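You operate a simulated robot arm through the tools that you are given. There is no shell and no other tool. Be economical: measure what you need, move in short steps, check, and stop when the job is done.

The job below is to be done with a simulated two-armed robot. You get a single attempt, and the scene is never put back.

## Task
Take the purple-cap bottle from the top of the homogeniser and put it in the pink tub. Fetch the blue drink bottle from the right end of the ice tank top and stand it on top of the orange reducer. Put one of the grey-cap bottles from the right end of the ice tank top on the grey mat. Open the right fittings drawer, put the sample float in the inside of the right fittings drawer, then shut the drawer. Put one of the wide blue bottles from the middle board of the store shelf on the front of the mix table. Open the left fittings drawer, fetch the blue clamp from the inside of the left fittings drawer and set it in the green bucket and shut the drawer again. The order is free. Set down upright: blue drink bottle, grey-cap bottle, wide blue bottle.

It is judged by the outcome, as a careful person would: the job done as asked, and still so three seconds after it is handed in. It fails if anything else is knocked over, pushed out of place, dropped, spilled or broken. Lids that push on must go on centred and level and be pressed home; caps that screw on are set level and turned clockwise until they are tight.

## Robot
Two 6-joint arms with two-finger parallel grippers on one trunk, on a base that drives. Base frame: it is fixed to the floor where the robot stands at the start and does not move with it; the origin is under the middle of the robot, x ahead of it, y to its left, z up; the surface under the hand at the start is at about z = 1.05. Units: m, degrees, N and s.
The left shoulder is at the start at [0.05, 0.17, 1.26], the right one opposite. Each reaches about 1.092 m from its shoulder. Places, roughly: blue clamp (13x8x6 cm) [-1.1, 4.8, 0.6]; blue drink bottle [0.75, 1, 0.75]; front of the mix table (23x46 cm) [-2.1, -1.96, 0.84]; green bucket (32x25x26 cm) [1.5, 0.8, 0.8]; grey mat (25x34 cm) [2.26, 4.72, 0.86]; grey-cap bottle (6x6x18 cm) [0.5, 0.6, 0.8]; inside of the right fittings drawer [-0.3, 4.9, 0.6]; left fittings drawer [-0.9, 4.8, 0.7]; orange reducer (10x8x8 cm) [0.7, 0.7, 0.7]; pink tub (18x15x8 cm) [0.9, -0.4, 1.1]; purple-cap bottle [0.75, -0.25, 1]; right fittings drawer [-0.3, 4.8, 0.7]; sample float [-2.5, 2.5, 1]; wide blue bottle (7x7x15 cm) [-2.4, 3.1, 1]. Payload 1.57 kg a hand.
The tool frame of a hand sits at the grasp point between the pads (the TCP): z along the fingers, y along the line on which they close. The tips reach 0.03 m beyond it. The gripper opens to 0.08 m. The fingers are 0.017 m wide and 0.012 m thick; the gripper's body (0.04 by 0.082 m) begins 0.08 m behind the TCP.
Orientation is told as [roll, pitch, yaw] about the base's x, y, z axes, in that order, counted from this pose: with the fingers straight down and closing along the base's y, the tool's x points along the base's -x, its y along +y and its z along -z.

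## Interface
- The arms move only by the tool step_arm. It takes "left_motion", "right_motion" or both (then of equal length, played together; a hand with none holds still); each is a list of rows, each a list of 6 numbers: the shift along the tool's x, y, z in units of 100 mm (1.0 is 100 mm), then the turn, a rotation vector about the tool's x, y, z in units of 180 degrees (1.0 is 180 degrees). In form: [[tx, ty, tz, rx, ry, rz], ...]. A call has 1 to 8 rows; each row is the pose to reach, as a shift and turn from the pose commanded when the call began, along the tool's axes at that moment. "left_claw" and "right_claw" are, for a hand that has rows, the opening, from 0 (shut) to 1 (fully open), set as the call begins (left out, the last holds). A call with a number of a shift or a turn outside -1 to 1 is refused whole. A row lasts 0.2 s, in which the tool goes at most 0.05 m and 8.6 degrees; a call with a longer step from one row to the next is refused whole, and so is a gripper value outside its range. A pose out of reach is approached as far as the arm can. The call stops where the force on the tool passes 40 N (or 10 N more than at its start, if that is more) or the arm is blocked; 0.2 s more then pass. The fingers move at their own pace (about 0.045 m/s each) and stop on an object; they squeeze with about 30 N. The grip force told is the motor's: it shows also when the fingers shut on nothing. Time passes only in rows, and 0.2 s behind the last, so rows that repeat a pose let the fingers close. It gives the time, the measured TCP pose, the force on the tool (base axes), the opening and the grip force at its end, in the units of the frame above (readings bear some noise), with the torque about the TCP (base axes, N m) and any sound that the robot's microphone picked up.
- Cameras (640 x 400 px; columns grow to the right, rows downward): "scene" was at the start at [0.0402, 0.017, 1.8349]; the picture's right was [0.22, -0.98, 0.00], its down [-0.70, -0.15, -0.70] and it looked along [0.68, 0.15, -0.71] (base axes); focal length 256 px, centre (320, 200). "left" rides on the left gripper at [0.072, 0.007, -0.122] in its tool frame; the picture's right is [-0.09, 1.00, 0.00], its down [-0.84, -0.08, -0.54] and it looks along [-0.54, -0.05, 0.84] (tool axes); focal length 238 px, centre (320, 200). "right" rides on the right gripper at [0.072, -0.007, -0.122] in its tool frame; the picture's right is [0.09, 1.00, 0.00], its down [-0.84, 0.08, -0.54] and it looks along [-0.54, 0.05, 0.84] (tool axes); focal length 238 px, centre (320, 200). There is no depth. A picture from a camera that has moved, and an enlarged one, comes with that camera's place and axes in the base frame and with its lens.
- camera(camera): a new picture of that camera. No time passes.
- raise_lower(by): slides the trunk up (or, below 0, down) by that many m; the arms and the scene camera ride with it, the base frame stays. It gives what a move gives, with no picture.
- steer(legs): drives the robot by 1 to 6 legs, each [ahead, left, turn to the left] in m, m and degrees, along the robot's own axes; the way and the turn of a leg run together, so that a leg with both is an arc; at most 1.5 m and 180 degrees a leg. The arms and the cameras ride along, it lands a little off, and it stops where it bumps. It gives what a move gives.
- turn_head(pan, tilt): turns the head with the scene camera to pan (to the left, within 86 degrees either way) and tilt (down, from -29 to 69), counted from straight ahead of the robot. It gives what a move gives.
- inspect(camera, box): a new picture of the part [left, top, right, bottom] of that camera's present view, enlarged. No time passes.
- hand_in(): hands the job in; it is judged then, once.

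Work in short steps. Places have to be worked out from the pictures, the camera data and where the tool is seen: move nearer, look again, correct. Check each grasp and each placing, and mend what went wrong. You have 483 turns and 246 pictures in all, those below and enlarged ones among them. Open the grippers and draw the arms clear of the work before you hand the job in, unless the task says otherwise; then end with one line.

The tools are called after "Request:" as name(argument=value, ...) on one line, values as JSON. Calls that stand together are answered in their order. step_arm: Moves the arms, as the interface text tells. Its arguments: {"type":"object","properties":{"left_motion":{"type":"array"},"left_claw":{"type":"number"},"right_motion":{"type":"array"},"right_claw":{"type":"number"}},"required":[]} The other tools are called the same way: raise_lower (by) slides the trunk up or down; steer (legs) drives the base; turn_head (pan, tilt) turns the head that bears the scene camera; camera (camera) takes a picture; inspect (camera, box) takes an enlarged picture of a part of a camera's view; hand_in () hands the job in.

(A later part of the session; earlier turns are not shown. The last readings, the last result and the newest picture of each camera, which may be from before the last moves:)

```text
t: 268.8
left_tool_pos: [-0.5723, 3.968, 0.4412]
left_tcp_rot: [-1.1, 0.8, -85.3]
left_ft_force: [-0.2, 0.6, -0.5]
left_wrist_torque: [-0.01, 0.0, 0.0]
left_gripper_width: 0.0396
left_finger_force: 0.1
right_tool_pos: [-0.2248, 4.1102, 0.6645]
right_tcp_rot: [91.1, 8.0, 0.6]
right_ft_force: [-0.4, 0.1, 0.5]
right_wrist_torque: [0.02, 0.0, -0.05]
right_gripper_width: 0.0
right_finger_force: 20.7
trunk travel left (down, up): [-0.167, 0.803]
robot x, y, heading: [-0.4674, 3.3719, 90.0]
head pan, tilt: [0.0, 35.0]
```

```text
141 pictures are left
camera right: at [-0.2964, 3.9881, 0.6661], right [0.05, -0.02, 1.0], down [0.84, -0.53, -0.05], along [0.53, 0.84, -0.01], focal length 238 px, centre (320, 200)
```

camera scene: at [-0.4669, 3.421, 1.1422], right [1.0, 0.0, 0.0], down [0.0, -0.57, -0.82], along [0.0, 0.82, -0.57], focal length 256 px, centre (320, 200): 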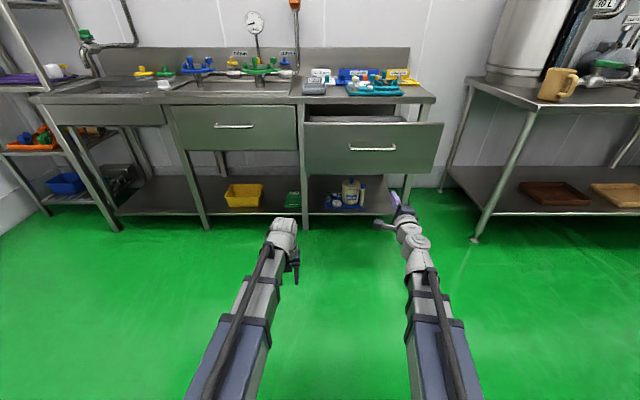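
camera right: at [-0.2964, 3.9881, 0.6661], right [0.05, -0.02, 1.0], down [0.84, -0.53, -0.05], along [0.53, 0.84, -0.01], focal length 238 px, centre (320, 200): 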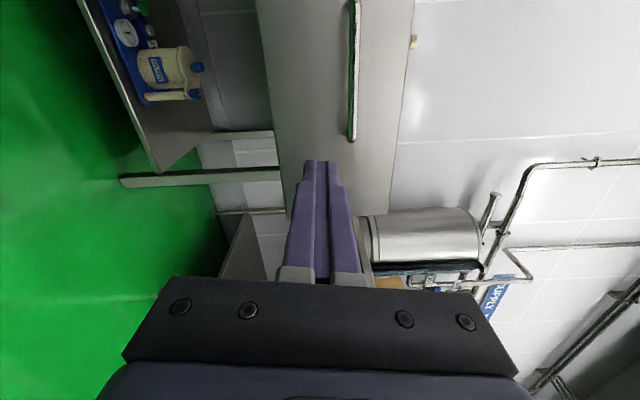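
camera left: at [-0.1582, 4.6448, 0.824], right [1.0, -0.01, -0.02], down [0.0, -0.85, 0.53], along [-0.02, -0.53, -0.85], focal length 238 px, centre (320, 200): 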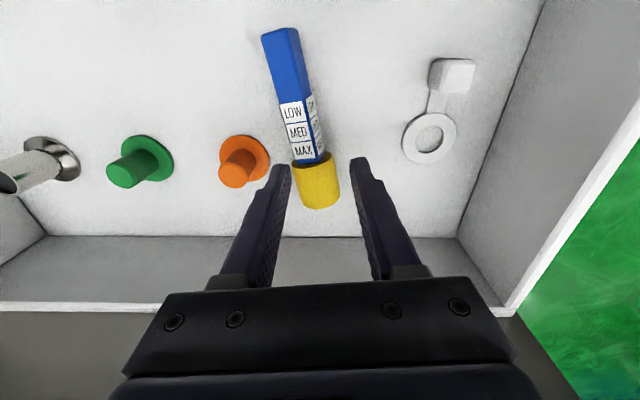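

Closed fingertips aim at the face below the bar. I drive forward to push.

Request:
steer(legs=[[0.24, 0, 0]])

Request:
steer(legs=[[0.3, 0, 0]])

Request:
camera(camera="scene")

```text
t: 270.6
left_tool_pos: [-0.5727, 4.2001, 0.4412]
left_tcp_rot: [-1.2, 0.8, -85.3]
left_ft_force: [0.6, -0.2, 0.4]
left_wrist_torque: [-0.01, 0.02, -0.01]
left_gripper_width: 0.0398
left_finger_force: 0.1
right_tool_pos: [-0.2279, 4.3439, 0.6659]
right_tcp_rot: [91.0, 8.0, 0.8]
right_ft_force: [-0.6, 0.3, 0.0]
right_wrist_torque: [0.02, -0.01, -0.04]
right_gripper_width: 0.0002
right_finger_force: 21.7
trunk travel left (down, up): [-0.167, 0.803]
robot x, y, heading: [-0.4698, 3.6085, 90.4]
head pan, tilt: [0.0, 35.0]
```

```text
t: 272.7
left_tool_pos: [-0.5743, 4.5046, 0.4412]
left_tcp_rot: [-1.2, 0.8, -85.3]
left_ft_force: [0.5, 0.2, 0.2]
left_wrist_torque: [0.02, 0.0, -0.01]
left_gripper_width: 0.0398
left_finger_force: 0.1
right_tool_pos: [-0.228, 4.6464, 0.6659]
right_tcp_rot: [91.0, 8.1, 0.6]
right_ft_force: [-0.9, 0.8, -0.3]
right_wrist_torque: [0.01, 0.02, -0.02]
right_gripper_width: 0.0001
right_finger_force: 21.7
trunk travel left (down, up): [-0.167, 0.803]
robot x, y, heading: [-0.4701, 3.9115, 90.2]
head pan, tilt: [0.0, 35.0]
stopped in leg 1: the force on the tool passed its limit at 52 N (the readings are from after the stop); the commanded pose is now the measured one
```

```text
140 pictures are left
camera scene: at [-0.4677, 3.9591, 1.1422], right [1.0, 0.0, 0.0], down [0.0, -0.57, -0.82], along [0.0, 0.82, -0.57], focal length 256 px, centre (320, 200)
```

scene: 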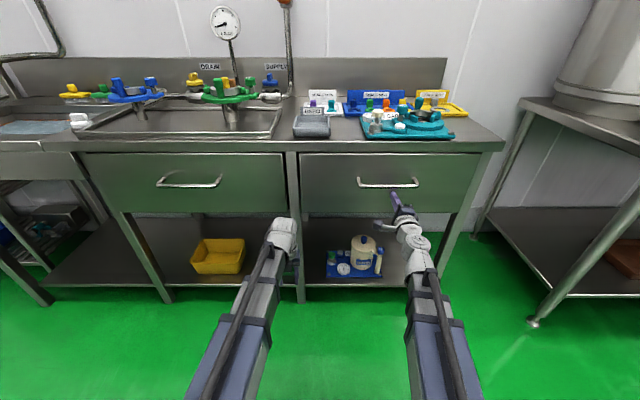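

Right drawer is shut flush with the float inside. I back off, sidestep left 0.657 m to the left drawer's handle (x≈-0.885), raise to z 0.7205 and open the claw.

Request:
steer(legs=[[-0.25, 0, 0], [0, 0.657, 0]])

Request:
raise_lower(by=0.055)

Request:
step_arm(right_motion=[[0, 0, 0, 0, 0, 0], [0, 0, 0, 0, 0, 0], [0, 0, 0, 0, 0, 0], [0, 0, 0, 0, 0, 0]], right_claw=1)

Request:
camera(camera="right")

```text
t: 277.7
left_tool_pos: [-1.2143, 4.256, 0.4416]
left_tcp_rot: [-1.1, 0.8, -85.5]
left_ft_force: [1.3, 0.6, 0.1]
left_wrist_torque: [-0.03, 0.04, 0.01]
left_gripper_width: 0.0398
left_finger_force: 0.0
right_tool_pos: [-0.867, 4.3955, 0.6652]
right_tcp_rot: [90.9, 7.9, 0.5]
right_ft_force: [0.7, -0.4, 0.2]
right_wrist_torque: [0.0, 0.0, 0.02]
right_gripper_width: 0.0
right_finger_force: 21.5
trunk travel left (down, up): [-0.167, 0.803]
robot x, y, heading: [-1.1098, 3.6616, 89.7]
head pan, tilt: [0.0, 35.0]
```

```text
t: 278.7
left_tool_pos: [-1.2133, 4.2558, 0.497]
left_tcp_rot: [-1.1, 0.8, -85.5]
left_ft_force: [-0.2, -0.3, -0.1]
left_wrist_torque: [-0.04, -0.04, -0.05]
left_gripper_width: 0.0399
left_finger_force: 0.1
right_tool_pos: [-0.8669, 4.3951, 0.7197]
right_tcp_rot: [90.9, 8.0, 0.5]
right_ft_force: [0.1, 0.2, -0.3]
right_wrist_torque: [0.0, 0.01, -0.02]
right_gripper_width: 0.0
right_finger_force: 20.9
trunk travel left (down, up): [-0.222, 0.748]
robot x, y, heading: [-1.1108, 3.6593, 90.1]
head pan, tilt: [0.0, 35.0]
```

```text
t: 279.7
left_tool_pos: [-1.2142, 4.256, 0.4959]
left_tcp_rot: [-1.1, 0.8, -85.5]
left_ft_force: [-0.1, -0.8, 0.7]
left_wrist_torque: [0.01, 0.01, 0.0]
left_gripper_width: 0.0401
left_finger_force: 0.1
right_tool_pos: [-0.8673, 4.3963, 0.7198]
right_tcp_rot: [90.8, 7.9, 0.5]
right_ft_force: [0.9, -0.8, 0.0]
right_wrist_torque: [0.01, -0.01, 0.01]
right_gripper_width: 0.0799
right_finger_force: 0.0
trunk travel left (down, up): [-0.222, 0.748]
robot x, y, heading: [-1.1113, 3.6614, 89.7]
head pan, tilt: [0.0, 35.0]
```

```text
139 pictures are left
camera right: at [-0.9382, 4.2738, 0.721], right [0.05, -0.02, 1.0], down [0.84, -0.54, -0.05], along [0.54, 0.84, -0.01], focal length 238 px, centre (320, 200)
```

right: 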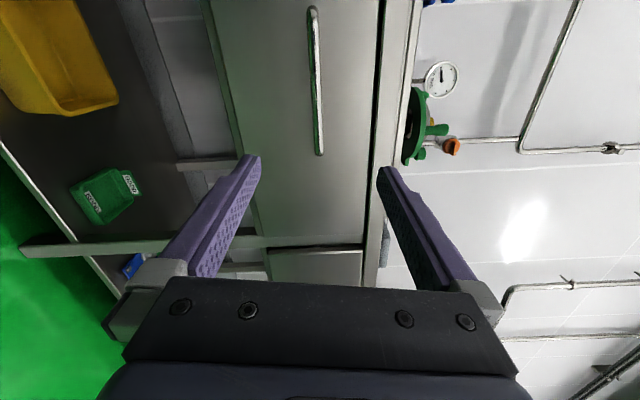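

Aligned as before. Drive forward 0.23 and trim, then close on the bar.

Request:
steer(legs=[[0.225, 0, 0]])

Request:
camera(camera="right")

```text
t: 281.3
left_tool_pos: [-1.212, 4.4749, 0.4962]
left_tcp_rot: [-1.1, 0.8, -85.5]
left_ft_force: [-0.1, -0.1, -0.5]
left_wrist_torque: [-0.01, -0.01, 0.0]
left_gripper_width: 0.04
left_finger_force: 0.0
right_tool_pos: [-0.8655, 4.6143, 0.7205]
right_tcp_rot: [91.0, 7.9, 0.5]
right_ft_force: [0.3, -0.1, -0.6]
right_wrist_torque: [0.04, -0.02, 0.03]
right_gripper_width: 0.0801
right_finger_force: 0.0
trunk travel left (down, up): [-0.222, 0.748]
robot x, y, heading: [-1.1079, 3.8831, 89.7]
head pan, tilt: [0.0, 35.0]
```

```text
138 pictures are left
camera right: at [-0.937, 4.4929, 0.7211], right [0.05, -0.02, 1.0], down [0.84, -0.54, -0.05], along [0.54, 0.84, -0.01], focal length 238 px, centre (320, 200)
```

right: 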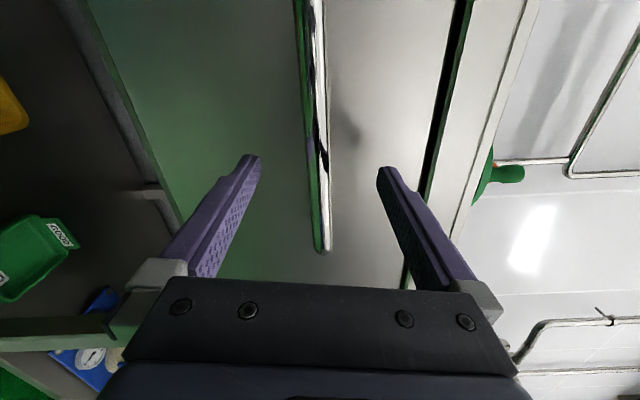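

Request:
step_arm(right_motion=[[0, 0, 0.18, 0, 0, 0], [0, 0, 0.18, 0, 0, 0]])

Request:
step_arm(right_motion=[[0, 0, 0, 0, 0, 0], [0, 0, 0, 0, 0, 0], [0, 0, 0, 0, 0, 0], [0, 0, 0, 0, 0, 0], [0, 0, 0, 0, 0, 0]], right_claw=0)

```text
t: 281.9
left_tool_pos: [-1.2125, 4.4758, 0.4967]
left_tcp_rot: [-1.0, 0.8, -85.5]
left_ft_force: [-0.1, 0.3, 0.4]
left_wrist_torque: [0.0, 0.03, 0.01]
left_gripper_width: 0.0401
left_finger_force: 0.1
right_tool_pos: [-0.8666, 4.6325, 0.721]
right_tcp_rot: [90.9, 8.0, 0.6]
right_ft_force: [-0.6, -0.7, -0.6]
right_wrist_torque: [-0.01, -0.02, -0.02]
right_gripper_width: 0.08
right_finger_force: 0.0
trunk travel left (down, up): [-0.222, 0.748]
robot x, y, heading: [-1.1089, 3.8831, 89.9]
head pan, tilt: [0.0, 35.0]
```

```text
t: 283.1
left_tool_pos: [-1.2125, 4.4748, 0.4973]
left_tcp_rot: [-1.2, 0.8, -85.5]
left_ft_force: [-0.7, 0.4, -0.1]
left_wrist_torque: [0.0, -0.04, 0.0]
left_gripper_width: 0.0397
left_finger_force: 0.1
right_tool_pos: [-0.8664, 4.6332, 0.7188]
right_tcp_rot: [90.8, 8.0, 0.5]
right_ft_force: [-0.5, -0.6, -2.6]
right_wrist_torque: [0.04, -0.29, -0.02]
right_gripper_width: 0.0182
right_finger_force: 26.0
trunk travel left (down, up): [-0.222, 0.748]
robot x, y, heading: [-1.1113, 3.883, 89.8]
head pan, tilt: [0.0, 35.0]
```

Gripped cleanly. Pull by driving back 0.26 m.

Request:
steer(legs=[[-0.26, 0, 0]])

Request:
camera(camera="scene")

```text
t: 285.0
left_tool_pos: [-1.2123, 4.2182, 0.4967]
left_tcp_rot: [-1.1, 0.7, -85.6]
left_ft_force: [-0.5, 1.5, -0.7]
left_wrist_torque: [-0.01, 0.01, 0.0]
left_gripper_width: 0.0401
left_finger_force: 0.0
right_tool_pos: [-0.8668, 4.3759, 0.7202]
right_tcp_rot: [91.0, 8.0, 0.4]
right_ft_force: [-3.2, 1.2, -3.7]
right_wrist_torque: [-0.03, -0.64, 0.03]
right_gripper_width: 0.0178
right_finger_force: 32.8
trunk travel left (down, up): [-0.222, 0.748]
robot x, y, heading: [-1.1093, 3.6221, 89.9]
head pan, tilt: [0.0, 35.0]
```

```text
137 pictures are left
camera scene: at [-1.1093, 3.6724, 1.1973], right [1.0, 0.0, 0.0], down [0.0, -0.57, -0.82], along [0.0, 0.82, -0.57], focal length 256 px, centre (320, 200)
```

scene: 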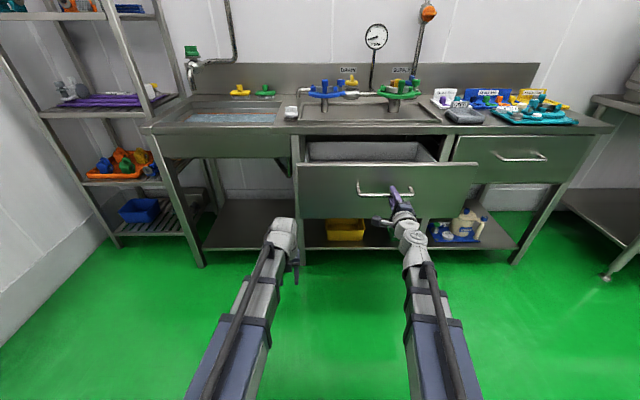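

Left drawer is open. Release, back off 0.15, raise and look inside.

Request:
step_arm(right_motion=[[0, 0, 0, 0, 0, 0], [0, 0, 0, 0, 0, 0], [0, 0, 0, 0, 0, 0], [0, 0, 0, 0, 0, 0]], right_claw=1)

Request:
steer(legs=[[-0.15, 0, 0]])

Request:
raise_lower(by=0.4)

Request:
steer(legs=[[0.15, -0.15, 0]])

Request:
camera(camera="scene")

Request:
inspect(camera="scene", box=[240, 170, 400, 300])

```text
t: 286.0
left_tool_pos: [-1.2126, 4.2193, 0.4975]
left_tcp_rot: [-1.1, 0.8, -85.7]
left_ft_force: [-0.1, 0.6, 0.3]
left_wrist_torque: [0.0, -0.02, -0.01]
left_gripper_width: 0.0399
left_finger_force: 0.1
right_tool_pos: [-0.8675, 4.3769, 0.7199]
right_tcp_rot: [90.9, 8.0, 0.5]
right_ft_force: [0.2, -0.5, -0.3]
right_wrist_torque: [-0.01, -0.01, 0.01]
right_gripper_width: 0.0799
right_finger_force: 0.1
trunk travel left (down, up): [-0.222, 0.748]
robot x, y, heading: [-1.1107, 3.6226, 89.6]
head pan, tilt: [0.0, 35.0]
```

```text
t: 287.4
left_tool_pos: [-1.2117, 4.0705, 0.4973]
left_tcp_rot: [-1.1, 0.7, -85.7]
left_ft_force: [-0.1, 0.4, -0.6]
left_wrist_torque: [0.02, 0.01, -0.04]
left_gripper_width: 0.0402
left_finger_force: 0.1
right_tool_pos: [-0.8669, 4.2274, 0.7201]
right_tcp_rot: [90.9, 8.0, 0.5]
right_ft_force: [-0.5, 0.1, -0.4]
right_wrist_torque: [0.02, 0.03, 0.0]
right_gripper_width: 0.0799
right_finger_force: 0.1
trunk travel left (down, up): [-0.222, 0.748]
robot x, y, heading: [-1.109, 3.4706, 89.5]
head pan, tilt: [0.0, 35.0]
```

```text
t: 291.2
left_tool_pos: [-1.2128, 4.07, 0.8963]
left_tcp_rot: [-1.0, 0.8, -85.8]
left_ft_force: [0.8, 0.4, -0.1]
left_wrist_torque: [0.01, 0.03, -0.02]
left_gripper_width: 0.0399
left_finger_force: 0.1
right_tool_pos: [-0.8663, 4.2278, 1.1204]
right_tcp_rot: [90.8, 8.0, 0.4]
right_ft_force: [-0.4, -0.1, -1.3]
right_wrist_torque: [-0.01, 0.03, 0.01]
right_gripper_width: 0.0799
right_finger_force: 0.0
trunk travel left (down, up): [-0.622, 0.348]
robot x, y, heading: [-1.1104, 3.4749, 89.6]
head pan, tilt: [0.0, 35.0]
```

```text
t: 292.8
left_tool_pos: [-1.0646, 4.2192, 0.8957]
left_tcp_rot: [-1.3, 0.8, -85.5]
left_ft_force: [-0.3, 0.6, -0.4]
left_wrist_torque: [-0.05, 0.01, 0.01]
left_gripper_width: 0.0397
left_finger_force: 0.0
right_tool_pos: [-0.7169, 4.377, 1.1197]
right_tcp_rot: [90.9, 8.0, 0.5]
right_ft_force: [0.6, 0.1, -0.3]
right_wrist_torque: [0.03, -0.02, 0.0]
right_gripper_width: 0.0802
right_finger_force: 0.1
trunk travel left (down, up): [-0.622, 0.348]
robot x, y, heading: [-0.9621, 3.6259, 89.8]
head pan, tilt: [0.0, 35.0]
```

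```text
136 pictures are left
camera scene: at [-0.96, 3.6728, 1.5971], right [1.0, 0.0, 0.0], down [0.0, -0.57, -0.82], along [0.0, 0.82, -0.57], focal length 256 px, centre (320, 200)
```

scene: 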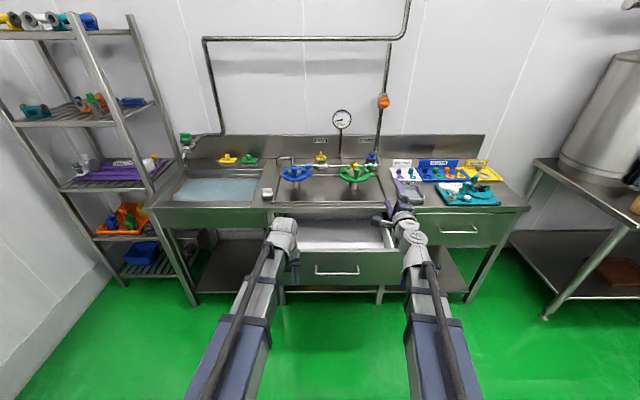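

```text
3.08 times, centred on (320, 235) of scene
camera zoom: at [-0.96, 3.6728, 1.5971], right [1.0, 0.0, 0.0], down [0.0, -0.57, -0.82], along [0.0, 0.82, -0.57], focal length 789 px, centre (320, 92)
```

zoom: 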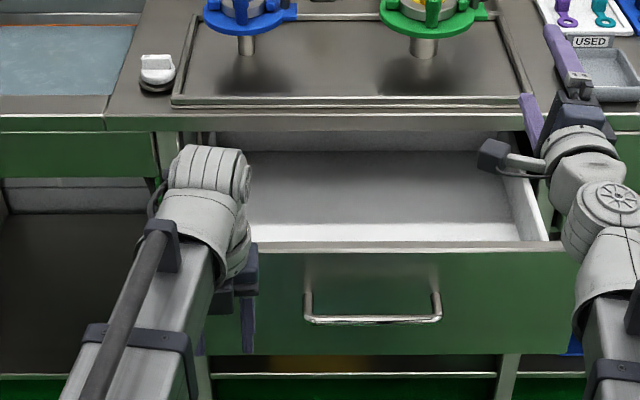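

The visible part is empty; the clamp must be at the drawer's left, hidden by the left hand. I move the left hand away to the left and look.

Request:
step_arm(left_motion=[[0, -0.45, 0, 0, 0, 0], [0, -0.9, 0, 0, 0, 0], [0, -1, 0, 0, 0, 0]])

Request:
step_arm(left_motion=[[0, -0.45, 0, 0, 0, 0], [0, -0.9, 0, 0, 0, 0], [0, -1, 0, 0, 0, 0]])

Request:
inspect(camera="scene", box=[200, 170, 400, 300])

```text
t: 293.6
left_tool_pos: [-1.1258, 4.2134, 0.8968]
left_tcp_rot: [-1.8, 0.9, -83.9]
left_ft_force: [0.5, -0.2, 0.2]
left_wrist_torque: [-0.01, -0.02, -0.01]
left_gripper_width: 0.0399
left_finger_force: 0.0
left hand out of reach, approached as far as the arm can: row 2, 3
right_tool_pos: [-0.7179, 4.3758, 1.1186]
right_tcp_rot: [90.9, 8.0, 0.5]
right_ft_force: [0.0, -0.1, -0.4]
right_wrist_torque: [0.01, -0.04, -0.02]
right_gripper_width: 0.0801
right_finger_force: 0.2
trunk travel left (down, up): [-0.622, 0.348]
robot x, y, heading: [-0.9583, 3.6248, 89.7]
head pan, tilt: [0.0, 35.0]
```

```text
t: 294.4
left_tool_pos: [-1.1414, 4.2077, 0.8974]
left_tcp_rot: [-2.5, 1.0, -82.4]
left_ft_force: [-0.6, 0.3, -1.1]
left_wrist_torque: [-0.02, 0.01, 0.01]
left_gripper_width: 0.0401
left_finger_force: 0.0
left hand out of reach, approached as far as the arm can: row 1, 2, 3
right_tool_pos: [-0.7191, 4.3771, 1.121]
right_tcp_rot: [90.8, 8.1, 0.5]
right_ft_force: [0.5, -0.2, -0.2]
right_wrist_torque: [0.0, 0.01, 0.0]
right_gripper_width: 0.0801
right_finger_force: 0.0
trunk travel left (down, up): [-0.622, 0.348]
robot x, y, heading: [-0.9635, 3.6246, 89.7]
head pan, tilt: [0.0, 35.0]
```

```text
3.08 times, centred on (300, 235) of scene
camera zoom: at [-0.9607, 3.6716, 1.5972], right [1.0, 0.0, 0.0], down [0.0, -0.57, -0.82], along [0.0, 0.82, -0.57], focal length 789 px, centre (382, 92)
```

zoom: 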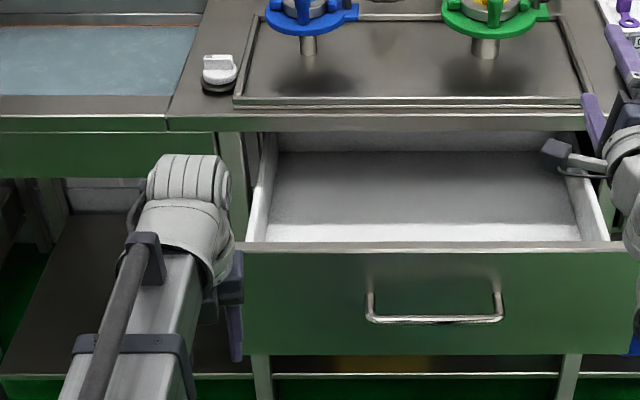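

The area right behind the drawer front is hidden from the head. I use the left hand camera over the drawer instead.

Request:
steer(legs=[[0.2, -0.12, 0]])

Request:
step_arm(left_motion=[[0.45, 0, 0, 0, 0, 0], [0.9, 0, 0, 0, 0, 0], [1, 0, 0, 0, 0, 0]])

Request:
camera(camera="left")

```text
t: 296.2
left_tool_pos: [-1.0189, 4.4033, 0.8962]
left_tcp_rot: [-2.3, 1.0, -82.3]
left_ft_force: [-0.5, 1.2, 0.6]
left_wrist_torque: [-0.03, 0.02, -0.02]
left_gripper_width: 0.0399
left_finger_force: 0.1
right_tool_pos: [-0.5951, 4.5721, 1.1198]
right_tcp_rot: [90.9, 8.0, 0.5]
right_ft_force: [0.5, 0.0, 0.0]
right_wrist_torque: [0.03, -0.01, -0.04]
right_gripper_width: 0.0801
right_finger_force: 0.1
trunk travel left (down, up): [-0.622, 0.348]
robot x, y, heading: [-0.8401, 3.8177, 89.7]
head pan, tilt: [0.0, 35.0]
```

```text
t: 297.0
left_tool_pos: [-1.0259, 4.5014, 0.8959]
left_tcp_rot: [-2.5, 1.1, -81.9]
left_ft_force: [-0.3, 1.8, 0.2]
left_wrist_torque: [0.0, 0.02, -0.01]
left_gripper_width: 0.04
left_finger_force: 0.0
left hand out of reach, approached as far as the arm can: row 2, 3
right_tool_pos: [-0.595, 4.5727, 1.1196]
right_tcp_rot: [90.9, 8.0, 0.5]
right_ft_force: [-0.1, 0.0, -0.5]
right_wrist_torque: [-0.01, 0.01, -0.03]
right_gripper_width: 0.0802
right_finger_force: 0.0
trunk travel left (down, up): [-0.622, 0.348]
robot x, y, heading: [-0.8397, 3.8187, 89.8]
head pan, tilt: [0.0, 35.0]
```

```text
133 pictures are left
camera left: at [-1.023, 4.5712, 1.0193], right [1.0, 0.05, -0.05], down [0.07, -0.85, 0.53], along [-0.01, -0.53, -0.85], focal length 238 px, centre (320, 200)
```

left: 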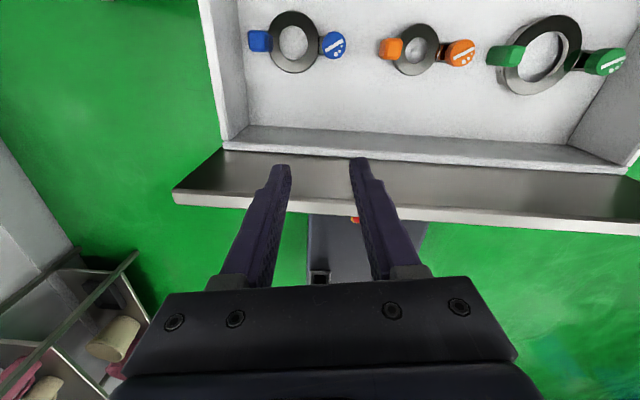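

Three clamps lie in the drawer; the blue one's ring centre is ≈[-1.072,4.58]. I yaw the left hand 90° so the fingers close along y, to grip the ring's front rim with one finger in the hole.

Request:
step_arm(left_motion=[[0, 0, 0, 0, 0, -0.046], [0, 0, 0, 0, 0, -0.092], [0, 0, 0, 0, 0, -0.138], [0, 0, 0, 0, 0, -0.184], [0, 0, 0, 0, 0, -0.23], [0, 0, 0, 0, 0, -0.276], [0, 0, 0, 0, 0, -0.322], [0, 0, 0, 0, 0, -0.368]])

Request:
step_arm(left_motion=[[0, 0, 0, 0, 0, -0.046], [0, 0, 0, 0, 0, -0.092], [0, 0, 0, 0, 0, -0.138], [0, 0, 0, 0, 0, -0.175]], left_claw=0.65)

Request:
camera(camera="left")

```text
t: 298.8
left_tool_pos: [-1.0242, 4.5012, 0.8961]
left_tcp_rot: [0.1, 2.6, -16.1]
left_ft_force: [-0.7, 0.5, 0.2]
left_wrist_torque: [-0.01, 0.01, 0.0]
left_gripper_width: 0.0402
left_finger_force: 0.0
right_tool_pos: [-0.597, 4.5714, 1.1202]
right_tcp_rot: [90.9, 8.0, 0.5]
right_ft_force: [-0.1, -0.2, -0.3]
right_wrist_torque: [-0.02, -0.03, -0.02]
right_gripper_width: 0.0803
right_finger_force: 0.1
trunk travel left (down, up): [-0.622, 0.348]
robot x, y, heading: [-0.836, 3.8195, 89.9]
head pan, tilt: [0.0, 35.0]
```

```text
t: 299.8
left_tool_pos: [-1.0242, 4.502, 0.8968]
left_tcp_rot: [1.4, 2.2, 15.6]
left_ft_force: [0.3, 0.1, -0.3]
left_wrist_torque: [0.03, 0.01, 0.01]
left_gripper_width: 0.0522
left_finger_force: 0.0
right_tool_pos: [-0.5945, 4.5723, 1.12]
right_tcp_rot: [90.9, 8.0, 0.6]
right_ft_force: [0.8, 0.0, -0.1]
right_wrist_torque: [0.0, 0.0, -0.02]
right_gripper_width: 0.0802
right_finger_force: 0.0
trunk travel left (down, up): [-0.622, 0.348]
robot x, y, heading: [-0.8397, 3.8183, 89.7]
head pan, tilt: [0.0, 35.0]
```

```text
132 pictures are left
camera left: at [-1.0898, 4.4868, 1.0212], right [-0.18, 0.98, 0.02], down [0.85, 0.14, 0.51], along [0.5, 0.11, -0.86], focal length 238 px, centre (320, 200)
```

left: 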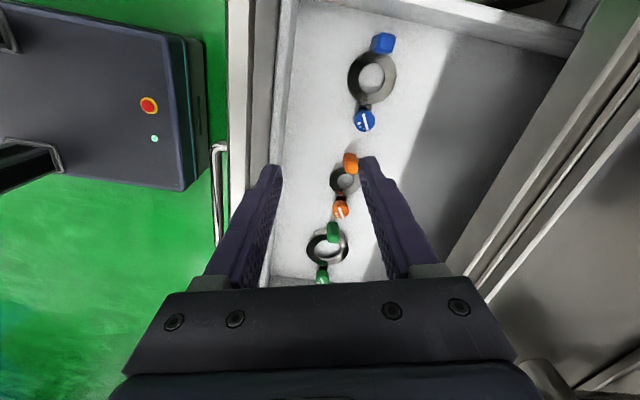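

Ring centre ≈[-1.083,4.573], D≈7 cm, hole ≈3.5 cm. I yaw to 0 and move the TCP to its front rim [-1.085,4.547].

Request:
step_arm(left_motion=[[0.2, 0.25, 0, 0, 0, 0.04], [0.4, 0.5, 0, 0, 0, 0.08], [0.47, 0.6, 0, 0, 0, 0.087]], left_claw=0.58)

Request:
raise_lower(by=-0.1)

Request:
camera(camera="left")

```text
t: 300.6
left_tool_pos: [-1.0868, 4.5479, 0.8976]
left_tcp_rot: [0.7, 2.5, -0.5]
left_ft_force: [0.3, -0.3, 0.3]
left_wrist_torque: [-0.01, 0.0, 0.01]
left_gripper_width: 0.0465
left_finger_force: 0.0
left hand out of reach, approached as far as the arm can: row 2, 3
right_tool_pos: [-0.5948, 4.5719, 1.1196]
right_tcp_rot: [90.8, 8.0, 0.5]
right_ft_force: [-0.2, 0.0, 0.2]
right_wrist_torque: [-0.01, 0.02, 0.0]
right_gripper_width: 0.0801
right_finger_force: 0.0
trunk travel left (down, up): [-0.622, 0.348]
robot x, y, heading: [-0.8386, 3.8181, 89.8]
head pan, tilt: [0.0, 35.0]
```

```text
t: 301.9
left_tool_pos: [-1.0871, 4.5475, 0.7971]
left_tcp_rot: [0.7, 2.5, -0.3]
left_ft_force: [-0.2, 0.1, 0.0]
left_wrist_torque: [0.01, 0.0, -0.01]
left_gripper_width: 0.0467
left_finger_force: 0.0
right_tool_pos: [-0.5967, 4.5714, 1.0201]
right_tcp_rot: [90.9, 8.0, 0.5]
right_ft_force: [-0.5, 0.5, 0.2]
right_wrist_torque: [0.0, 0.01, -0.04]
right_gripper_width: 0.0799
right_finger_force: 0.0
trunk travel left (down, up): [-0.522, 0.448]
robot x, y, heading: [-0.8374, 3.8157, 89.6]
head pan, tilt: [0.0, 35.0]
```

```text
131 pictures are left
camera left: at [-1.1531, 4.5515, 0.9216], right [0.1, 1.0, 0.01], down [0.86, -0.09, 0.5], along [0.5, -0.04, -0.86], focal length 238 px, centre (320, 200)
```

left: 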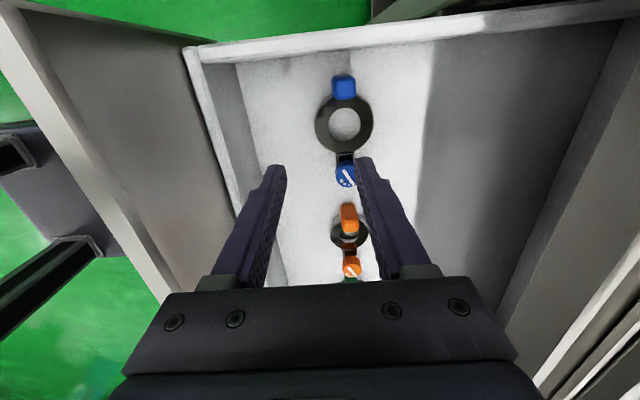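

Alignment is right over the front rim. Lower 0.1 and look again.

Request:
raise_lower(by=-0.1)

Request:
camera(camera="left")

```text
t: 303.2
left_tool_pos: [-1.085, 4.5467, 0.6968]
left_tcp_rot: [0.7, 2.5, -0.3]
left_ft_force: [-0.5, 0.2, 0.5]
left_wrist_torque: [0.01, -0.02, 0.05]
left_gripper_width: 0.0463
left_finger_force: 0.0
right_tool_pos: [-0.595, 4.5728, 0.9203]
right_tcp_rot: [90.8, 8.0, 0.5]
right_ft_force: [0.2, 0.7, -0.1]
right_wrist_torque: [0.02, 0.03, 0.02]
right_gripper_width: 0.0798
right_finger_force: 0.0
trunk travel left (down, up): [-0.422, 0.548]
robot x, y, heading: [-0.8383, 3.8208, 90.0]
head pan, tilt: [0.0, 35.0]
```

```text
130 pictures are left
camera left: at [-1.1532, 4.5515, 0.8216], right [0.1, 1.0, 0.01], down [0.86, -0.09, 0.5], along [0.5, -0.04, -0.86], focal length 238 px, centre (320, 200)
```

left: 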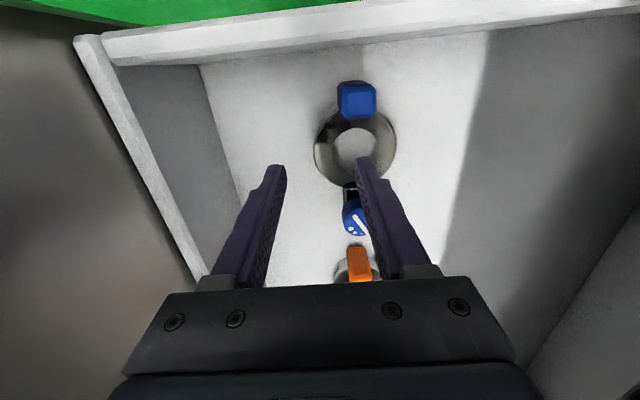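

Ring plane z≈0.61. Adjust y +5 mm, and lower ~5.5 cm.

Request:
step_arm(left_motion=[[-0.04, 0.05, 0, 0, 0, 0], [-0.04, 0.05, 0, 0, 0, 0]])

Request:
raise_lower(by=-0.05)

Request:
camera(camera="left")

```text
t: 303.8
left_tool_pos: [-1.0832, 4.5516, 0.6962]
left_tcp_rot: [0.7, 2.5, -0.2]
left_ft_force: [-0.1, -0.2, 0.3]
left_wrist_torque: [-0.01, 0.0, -0.02]
left_gripper_width: 0.0464
left_finger_force: 0.0
right_tool_pos: [-0.596, 4.5732, 0.9195]
right_tcp_rot: [90.8, 8.0, 0.5]
right_ft_force: [0.3, -0.9, 0.3]
right_wrist_torque: [-0.02, -0.02, 0.01]
right_gripper_width: 0.08
right_finger_force: 0.0
trunk travel left (down, up): [-0.422, 0.548]
robot x, y, heading: [-0.8379, 3.8148, 89.9]
head pan, tilt: [0.0, 35.0]
```

```text
t: 304.7
left_tool_pos: [-1.0832, 4.5517, 0.6466]
left_tcp_rot: [0.8, 2.5, -0.3]
left_ft_force: [0.8, 0.3, 0.4]
left_wrist_torque: [0.0, -0.02, -0.02]
left_gripper_width: 0.0463
left_finger_force: 0.1
right_tool_pos: [-0.5953, 4.5711, 0.8706]
right_tcp_rot: [90.9, 8.0, 0.5]
right_ft_force: [0.3, 0.7, 0.5]
right_wrist_torque: [0.01, -0.07, -0.03]
right_gripper_width: 0.08
right_finger_force: 0.0
trunk travel left (down, up): [-0.372, 0.598]
robot x, y, heading: [-0.8383, 3.8239, 89.7]
head pan, tilt: [0.0, 35.0]
```

```text
129 pictures are left
camera left: at [-1.1491, 4.5569, 0.7716], right [0.1, 1.0, 0.01], down [0.86, -0.09, 0.5], along [0.5, -0.04, -0.86], focal length 238 px, centre (320, 200)
```

left: 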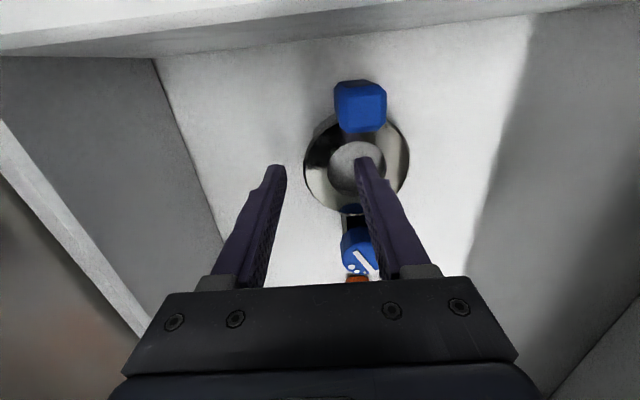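

The right-hand finger is over the hole. Lower 1.5 cm more in small steps and close.

Request:
raise_lower(by=-0.008)

Request:
raise_lower(by=-0.006)

Request:
camera(camera="left")

```text
t: 305.3
left_tool_pos: [-1.083, 4.5528, 0.6395]
left_tcp_rot: [0.7, 2.5, -0.3]
left_ft_force: [0.5, -0.3, -0.6]
left_wrist_torque: [0.03, 0.03, 0.06]
left_gripper_width: 0.0464
left_finger_force: 0.0
right_tool_pos: [-0.5955, 4.5715, 0.8612]
right_tcp_rot: [90.9, 8.0, 0.4]
right_ft_force: [-0.3, 0.0, -0.4]
right_wrist_torque: [0.02, -0.01, 0.01]
right_gripper_width: 0.0797
right_finger_force: 0.1
trunk travel left (down, up): [-0.364, 0.606]
robot x, y, heading: [-0.8362, 3.8194, 89.5]
head pan, tilt: [0.0, 35.0]
```

```text
t: 305.9
left_tool_pos: [-1.0828, 4.5523, 0.6334]
left_tcp_rot: [0.8, 2.5, -0.3]
left_ft_force: [-0.4, -0.1, -0.4]
left_wrist_torque: [0.0, 0.05, 0.01]
left_gripper_width: 0.0466
left_finger_force: 0.1
right_tool_pos: [-0.5955, 4.5722, 0.8574]
right_tcp_rot: [90.9, 8.0, 0.5]
right_ft_force: [-0.3, 1.2, -0.1]
right_wrist_torque: [0.01, 0.0, -0.02]
right_gripper_width: 0.08
right_finger_force: 0.1
trunk travel left (down, up): [-0.358, 0.612]
robot x, y, heading: [-0.8408, 3.8175, 89.8]
head pan, tilt: [0.0, 35.0]
```

```text
128 pictures are left
camera left: at [-1.1491, 4.5569, 0.7575], right [0.1, 1.0, 0.01], down [0.86, -0.09, 0.5], along [0.5, -0.04, -0.86], focal length 238 px, centre (320, 200)
```

left: 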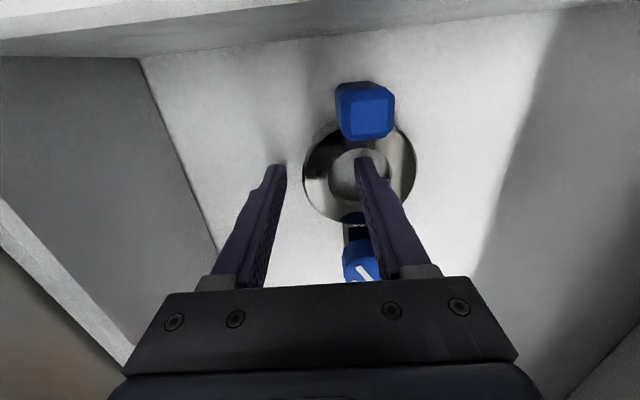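

Request:
raise_lower(by=-0.006)

Request:
step_arm(left_motion=[[0, 0, 0, 0, 0, 0], [0, 0, 0, 0, 0, 0], [0, 0, 0, 0, 0, 0], [0, 0, 0, 0, 0, 0]], left_claw=0)

Request:
camera(camera="left")

```text
t: 306.4
left_tool_pos: [-1.0826, 4.5524, 0.6284]
left_tcp_rot: [0.7, 2.6, -0.4]
left_ft_force: [0.0, -0.1, 12.0]
left_wrist_torque: [-0.37, -0.07, -0.01]
left_gripper_width: 0.0456
left_finger_force: 0.0
right_tool_pos: [-0.5949, 4.5707, 0.8503]
right_tcp_rot: [91.0, 8.0, 0.5]
right_ft_force: [-1.0, -0.1, 0.1]
right_wrist_torque: [0.0, -0.03, -0.02]
right_gripper_width: 0.08
right_finger_force: 0.1
trunk travel left (down, up): [-0.352, 0.618]
robot x, y, heading: [-0.8356, 3.8209, 89.8]
head pan, tilt: [0.0, 35.0]
```

```text
t: 307.4
left_tool_pos: [-1.0836, 4.5517, 0.6269]
left_tcp_rot: [0.7, 2.5, -0.4]
left_ft_force: [-0.6, -11.3, 18.6]
left_wrist_torque: [-0.7, -0.09, -0.06]
left_gripper_width: 0.0165
left_finger_force: 30.2
right_tool_pos: [-0.5957, 4.572, 0.8502]
right_tcp_rot: [91.0, 8.0, 0.5]
right_ft_force: [0.1, 12.9, -1.9]
right_wrist_torque: [0.7, 0.0, -0.41]
right_gripper_width: 0.0799
right_finger_force: 0.0
trunk travel left (down, up): [-0.352, 0.618]
robot x, y, heading: [-0.836, 3.8219, 89.9]
head pan, tilt: [0.0, 35.0]
```

```text
127 pictures are left
camera left: at [-1.1491, 4.5561, 0.7522], right [0.1, 1.0, 0.01], down [0.86, -0.09, 0.5], along [0.5, -0.04, -0.86], focal length 238 px, centre (320, 200)
```

left: 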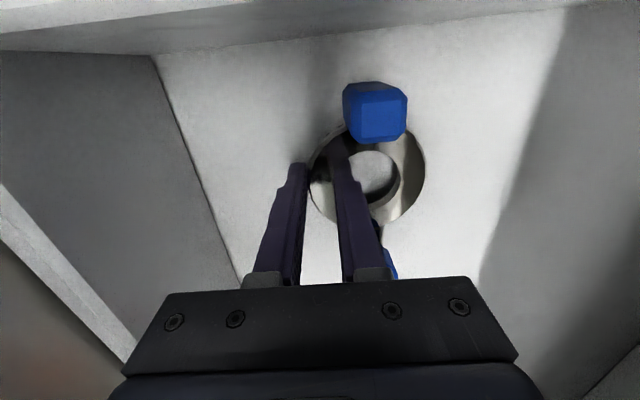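

Rim gripped (16.5 mm). I lift 3 cm slowly and check forces.

Request:
raise_lower(by=0.03)

Request:
camera(camera="left")

Request:
camera(camera="scene")

```text
t: 308.2
left_tool_pos: [-1.0825, 4.5525, 0.6566]
left_tcp_rot: [0.7, 2.4, -0.3]
left_ft_force: [0.1, -0.2, -2.3]
left_wrist_torque: [-0.08, 0.03, 0.02]
left_gripper_width: 0.0163
left_finger_force: 30.4
right_tool_pos: [-0.5954, 4.572, 0.881]
right_tcp_rot: [90.9, 8.0, 0.5]
right_ft_force: [0.1, 0.6, -0.3]
right_wrist_torque: [0.0, 0.01, 0.0]
right_gripper_width: 0.0799
right_finger_force: 0.1
trunk travel left (down, up): [-0.382, 0.588]
robot x, y, heading: [-0.8421, 3.8188, 90.0]
head pan, tilt: [0.0, 35.0]
```

```text
126 pictures are left
camera left: at [-1.1491, 4.5574, 0.7812], right [0.1, 1.0, 0.01], down [0.86, -0.09, 0.5], along [0.5, -0.04, -0.86], focal length 238 px, centre (320, 200)
```

left: 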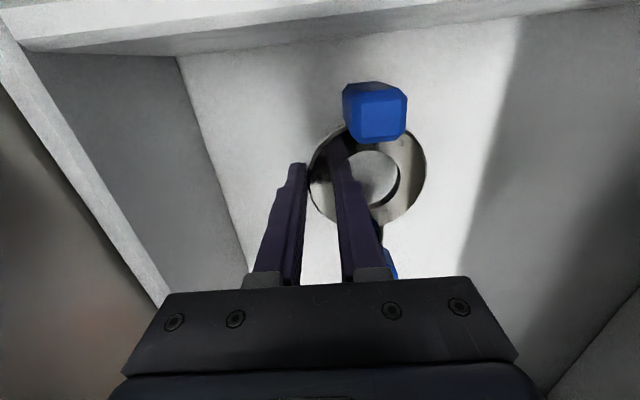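

```text
125 pictures are left
camera scene: at [-0.8372, 3.8674, 1.3571], right [1.0, 0.0, 0.0], down [0.0, -0.57, -0.82], along [0.0, 0.82, -0.57], focal length 256 px, centre (320, 200)
```

scene: 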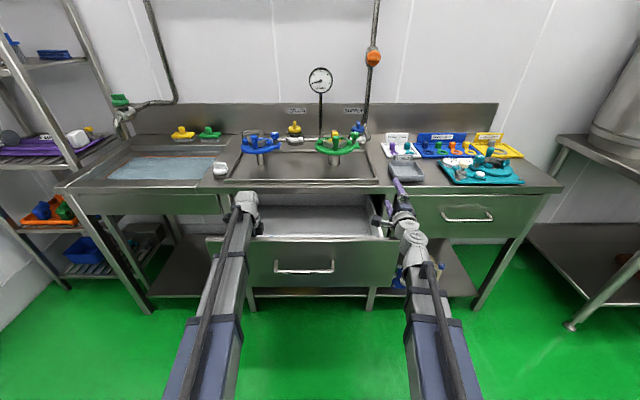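

The clamp is firmly lifted. I raise it out of the drawer, back away, and retract the left arm.

Request:
raise_lower(by=0.27)

Request:
steer(legs=[[-0.45, 0, 0], [0, 0.29, 0]])

Request:
step_arm(left_motion=[[0, -0.45, 0, 0, 0, 0], [0, -0.9, 0, 0, 0, 0], [0, -1, 0, 0, 0, 0]], right_motion=[[0, 0, 0, 0, 0, 0], [0, 0, 0, 0, 0, 0], [0, 0, 0, 0, 0, 0]], right_claw=0)

Request:
step_arm(left_motion=[[0, -0.45, 0, 0, 0, 0], [0, -0.9, 0, 0, 0, 0], [0, -1, 0, 0, 0, 0]])

Request:
raise_lower(by=-0.4)

Request:
camera(camera="left")

Request:
camera(camera="scene")

```text
t: 310.9
left_tool_pos: [-1.0834, 4.5523, 0.9256]
left_tcp_rot: [0.7, 2.5, -0.3]
left_ft_force: [0.2, 0.3, -2.7]
left_wrist_torque: [-0.07, 0.01, -0.03]
left_gripper_width: 0.0161
left_finger_force: 29.9
right_tool_pos: [-0.5962, 4.5727, 1.1505]
right_tcp_rot: [91.0, 8.0, 0.4]
right_ft_force: [-0.1, 0.4, -0.2]
right_wrist_torque: [0.0, -0.02, 0.0]
right_gripper_width: 0.0799
right_finger_force: 0.1
trunk travel left (down, up): [-0.652, 0.318]
robot x, y, heading: [-0.8359, 3.8168, 89.8]
head pan, tilt: [0.0, 35.0]
```

```text
t: 315.3
left_tool_pos: [-1.3842, 4.0942, 0.9267]
left_tcp_rot: [0.7, 2.5, -0.4]
left_ft_force: [-0.9, -0.6, -2.3]
left_wrist_torque: [-0.04, 0.0, 0.02]
left_gripper_width: 0.0163
left_finger_force: 29.8
right_tool_pos: [-0.8978, 4.1143, 1.1501]
right_tcp_rot: [91.0, 7.9, 0.3]
right_ft_force: [0.4, 0.5, -0.3]
right_wrist_torque: [-0.01, 0.03, 0.02]
right_gripper_width: 0.08
right_finger_force: 0.0
trunk travel left (down, up): [-0.652, 0.318]
robot x, y, heading: [-1.1427, 3.3597, 89.8]
head pan, tilt: [0.0, 35.0]
```

```text
t: 316.1
left_tool_pos: [-1.3855, 3.9971, 0.9267]
left_tcp_rot: [0.7, 2.5, -0.5]
left_ft_force: [-0.4, -0.6, -1.6]
left_wrist_torque: [-0.08, 0.01, -0.02]
left_gripper_width: 0.016
left_finger_force: 30.2
right_tool_pos: [-0.8977, 4.1141, 1.1506]
right_tcp_rot: [91.0, 7.9, 0.4]
right_ft_force: [0.3, -0.2, 0.2]
right_wrist_torque: [-0.02, 0.03, 0.0]
right_gripper_width: 0.0099
right_finger_force: 0.5
trunk travel left (down, up): [-0.652, 0.318]
robot x, y, heading: [-1.1412, 3.3619, 89.7]
head pan, tilt: [0.0, 35.0]
```

```text
t: 316.9
left_tool_pos: [-1.3858, 3.8961, 0.9281]
left_tcp_rot: [0.7, 2.5, -0.4]
left_ft_force: [-0.3, -0.1, -1.4]
left_wrist_torque: [-0.1, 0.02, 0.0]
left_gripper_width: 0.0162
left_finger_force: 30.2
right_tool_pos: [-0.8958, 4.1126, 1.149]
right_tcp_rot: [91.0, 8.0, 0.4]
right_ft_force: [-0.5, -0.4, -0.2]
right_wrist_torque: [-0.04, 0.01, 0.0]
right_gripper_width: 0.0
right_finger_force: 21.3
trunk travel left (down, up): [-0.652, 0.318]
robot x, y, heading: [-1.1443, 3.3623, 89.7]
head pan, tilt: [0.0, 35.0]
```

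```text
t: 320.8
left_tool_pos: [-1.3863, 3.8975, 0.5259]
left_tcp_rot: [0.6, 2.5, -0.4]
left_ft_force: [0.0, 0.4, -1.4]
left_wrist_torque: [-0.07, 0.06, 0.02]
left_gripper_width: 0.0164
left_finger_force: 29.9
right_tool_pos: [-0.8968, 4.1122, 0.7497]
right_tcp_rot: [90.8, 8.0, 0.3]
right_ft_force: [-0.6, -1.1, -0.5]
right_wrist_torque: [0.05, 0.01, -0.01]
right_gripper_width: 0.0
right_finger_force: 21.3
trunk travel left (down, up): [-0.252, 0.718]
robot x, y, heading: [-1.1403, 3.3613, 89.7]
head pan, tilt: [0.0, 35.0]
```

```text
124 pictures are left
camera left: at [-1.4522, 3.9013, 0.6515], right [0.1, 0.99, 0.01], down [0.86, -0.09, 0.5], along [0.5, -0.04, -0.86], focal length 238 px, centre (320, 200)
```

left: 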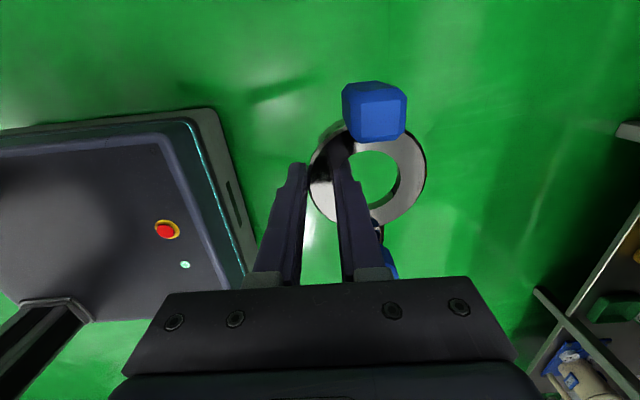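

```text
123 pictures are left
camera scene: at [-1.1399, 3.4089, 1.2272], right [1.0, -0.01, 0.0], down [0.0, -0.57, -0.82], along [0.0, 0.82, -0.57], focal length 256 px, centre (320, 200)
```

scene: 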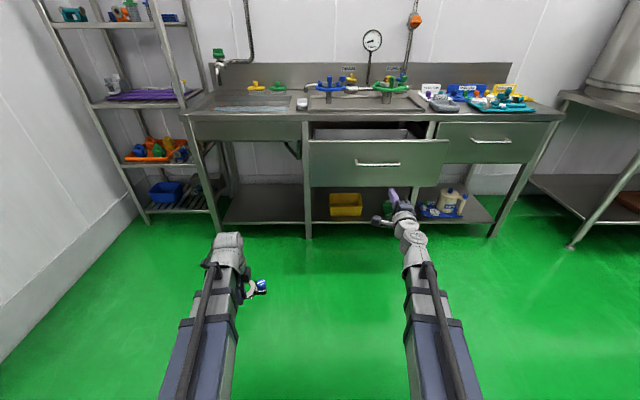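

Clamp held. Lower to push height and drive forward to shut the drawer.

Request:
raise_lower(by=-0.085)

Request:
steer(legs=[[0.24, 0, 0]])

Request:
steer(legs=[[0.31, 0, 0]])

Request:
camera(camera="scene")

```text
t: 322.0
left_tool_pos: [-1.386, 3.8963, 0.442]
left_tcp_rot: [0.6, 2.4, -0.5]
left_ft_force: [0.0, 0.6, -1.9]
left_wrist_torque: [-0.12, 0.05, -0.01]
left_gripper_width: 0.0164
left_finger_force: 29.8
right_tool_pos: [-0.8966, 4.1131, 0.6659]
right_tcp_rot: [90.9, 8.1, 0.4]
right_ft_force: [0.4, 0.6, -0.3]
right_wrist_torque: [0.01, -0.01, -0.01]
right_gripper_width: 0.0001
right_finger_force: 21.3
trunk travel left (down, up): [-0.167, 0.803]
robot x, y, heading: [-1.1421, 3.3613, 89.7]
head pan, tilt: [0.0, 35.0]
```

```text
t: 323.7
left_tool_pos: [-1.3826, 4.1365, 0.4425]
left_tcp_rot: [0.6, 2.5, -0.7]
left_ft_force: [-0.4, 0.9, -2.2]
left_wrist_torque: [-0.06, -0.01, -0.01]
left_gripper_width: 0.0164
left_finger_force: 30.0
right_tool_pos: [-0.8911, 4.3511, 0.6645]
right_tcp_rot: [91.0, 8.1, 0.2]
right_ft_force: [-0.5, -0.2, 0.6]
right_wrist_torque: [0.03, -0.02, -0.01]
right_gripper_width: 0.0
right_finger_force: 20.8
trunk travel left (down, up): [-0.167, 0.803]
robot x, y, heading: [-1.1417, 3.5981, 89.5]
head pan, tilt: [0.0, 35.0]
```

```text
t: 325.8
left_tool_pos: [-1.3819, 4.4331, 0.4413]
left_tcp_rot: [0.7, 2.5, -0.3]
left_ft_force: [-0.1, -0.6, -2.4]
left_wrist_torque: [-0.05, 0.03, -0.01]
left_gripper_width: 0.0163
left_finger_force: 30.1
right_tool_pos: [-0.894, 4.6475, 0.6645]
right_tcp_rot: [90.9, 7.9, 0.4]
right_ft_force: [0.0, -0.1, -0.6]
right_wrist_torque: [-0.01, 0.0, 0.0]
right_gripper_width: 0.0003
right_finger_force: 20.9
trunk travel left (down, up): [-0.167, 0.803]
robot x, y, heading: [-1.1379, 3.8985, 89.7]
head pan, tilt: [0.0, 35.0]
stopped in leg 1: the force on the tool passed its limit at 61 N (the readings are from after the stop); the commanded pose is now the measured one
```

```text
122 pictures are left
camera scene: at [-1.1358, 3.9446, 1.1422], right [1.0, -0.01, 0.0], down [0.0, -0.57, -0.82], along [0.0, 0.82, -0.57], focal length 256 px, centre (320, 200)
```

scene: 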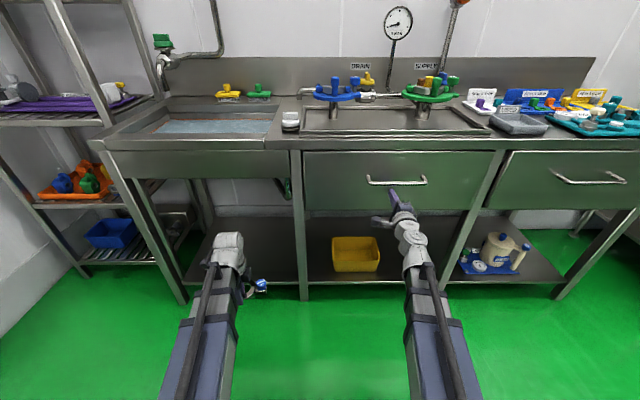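

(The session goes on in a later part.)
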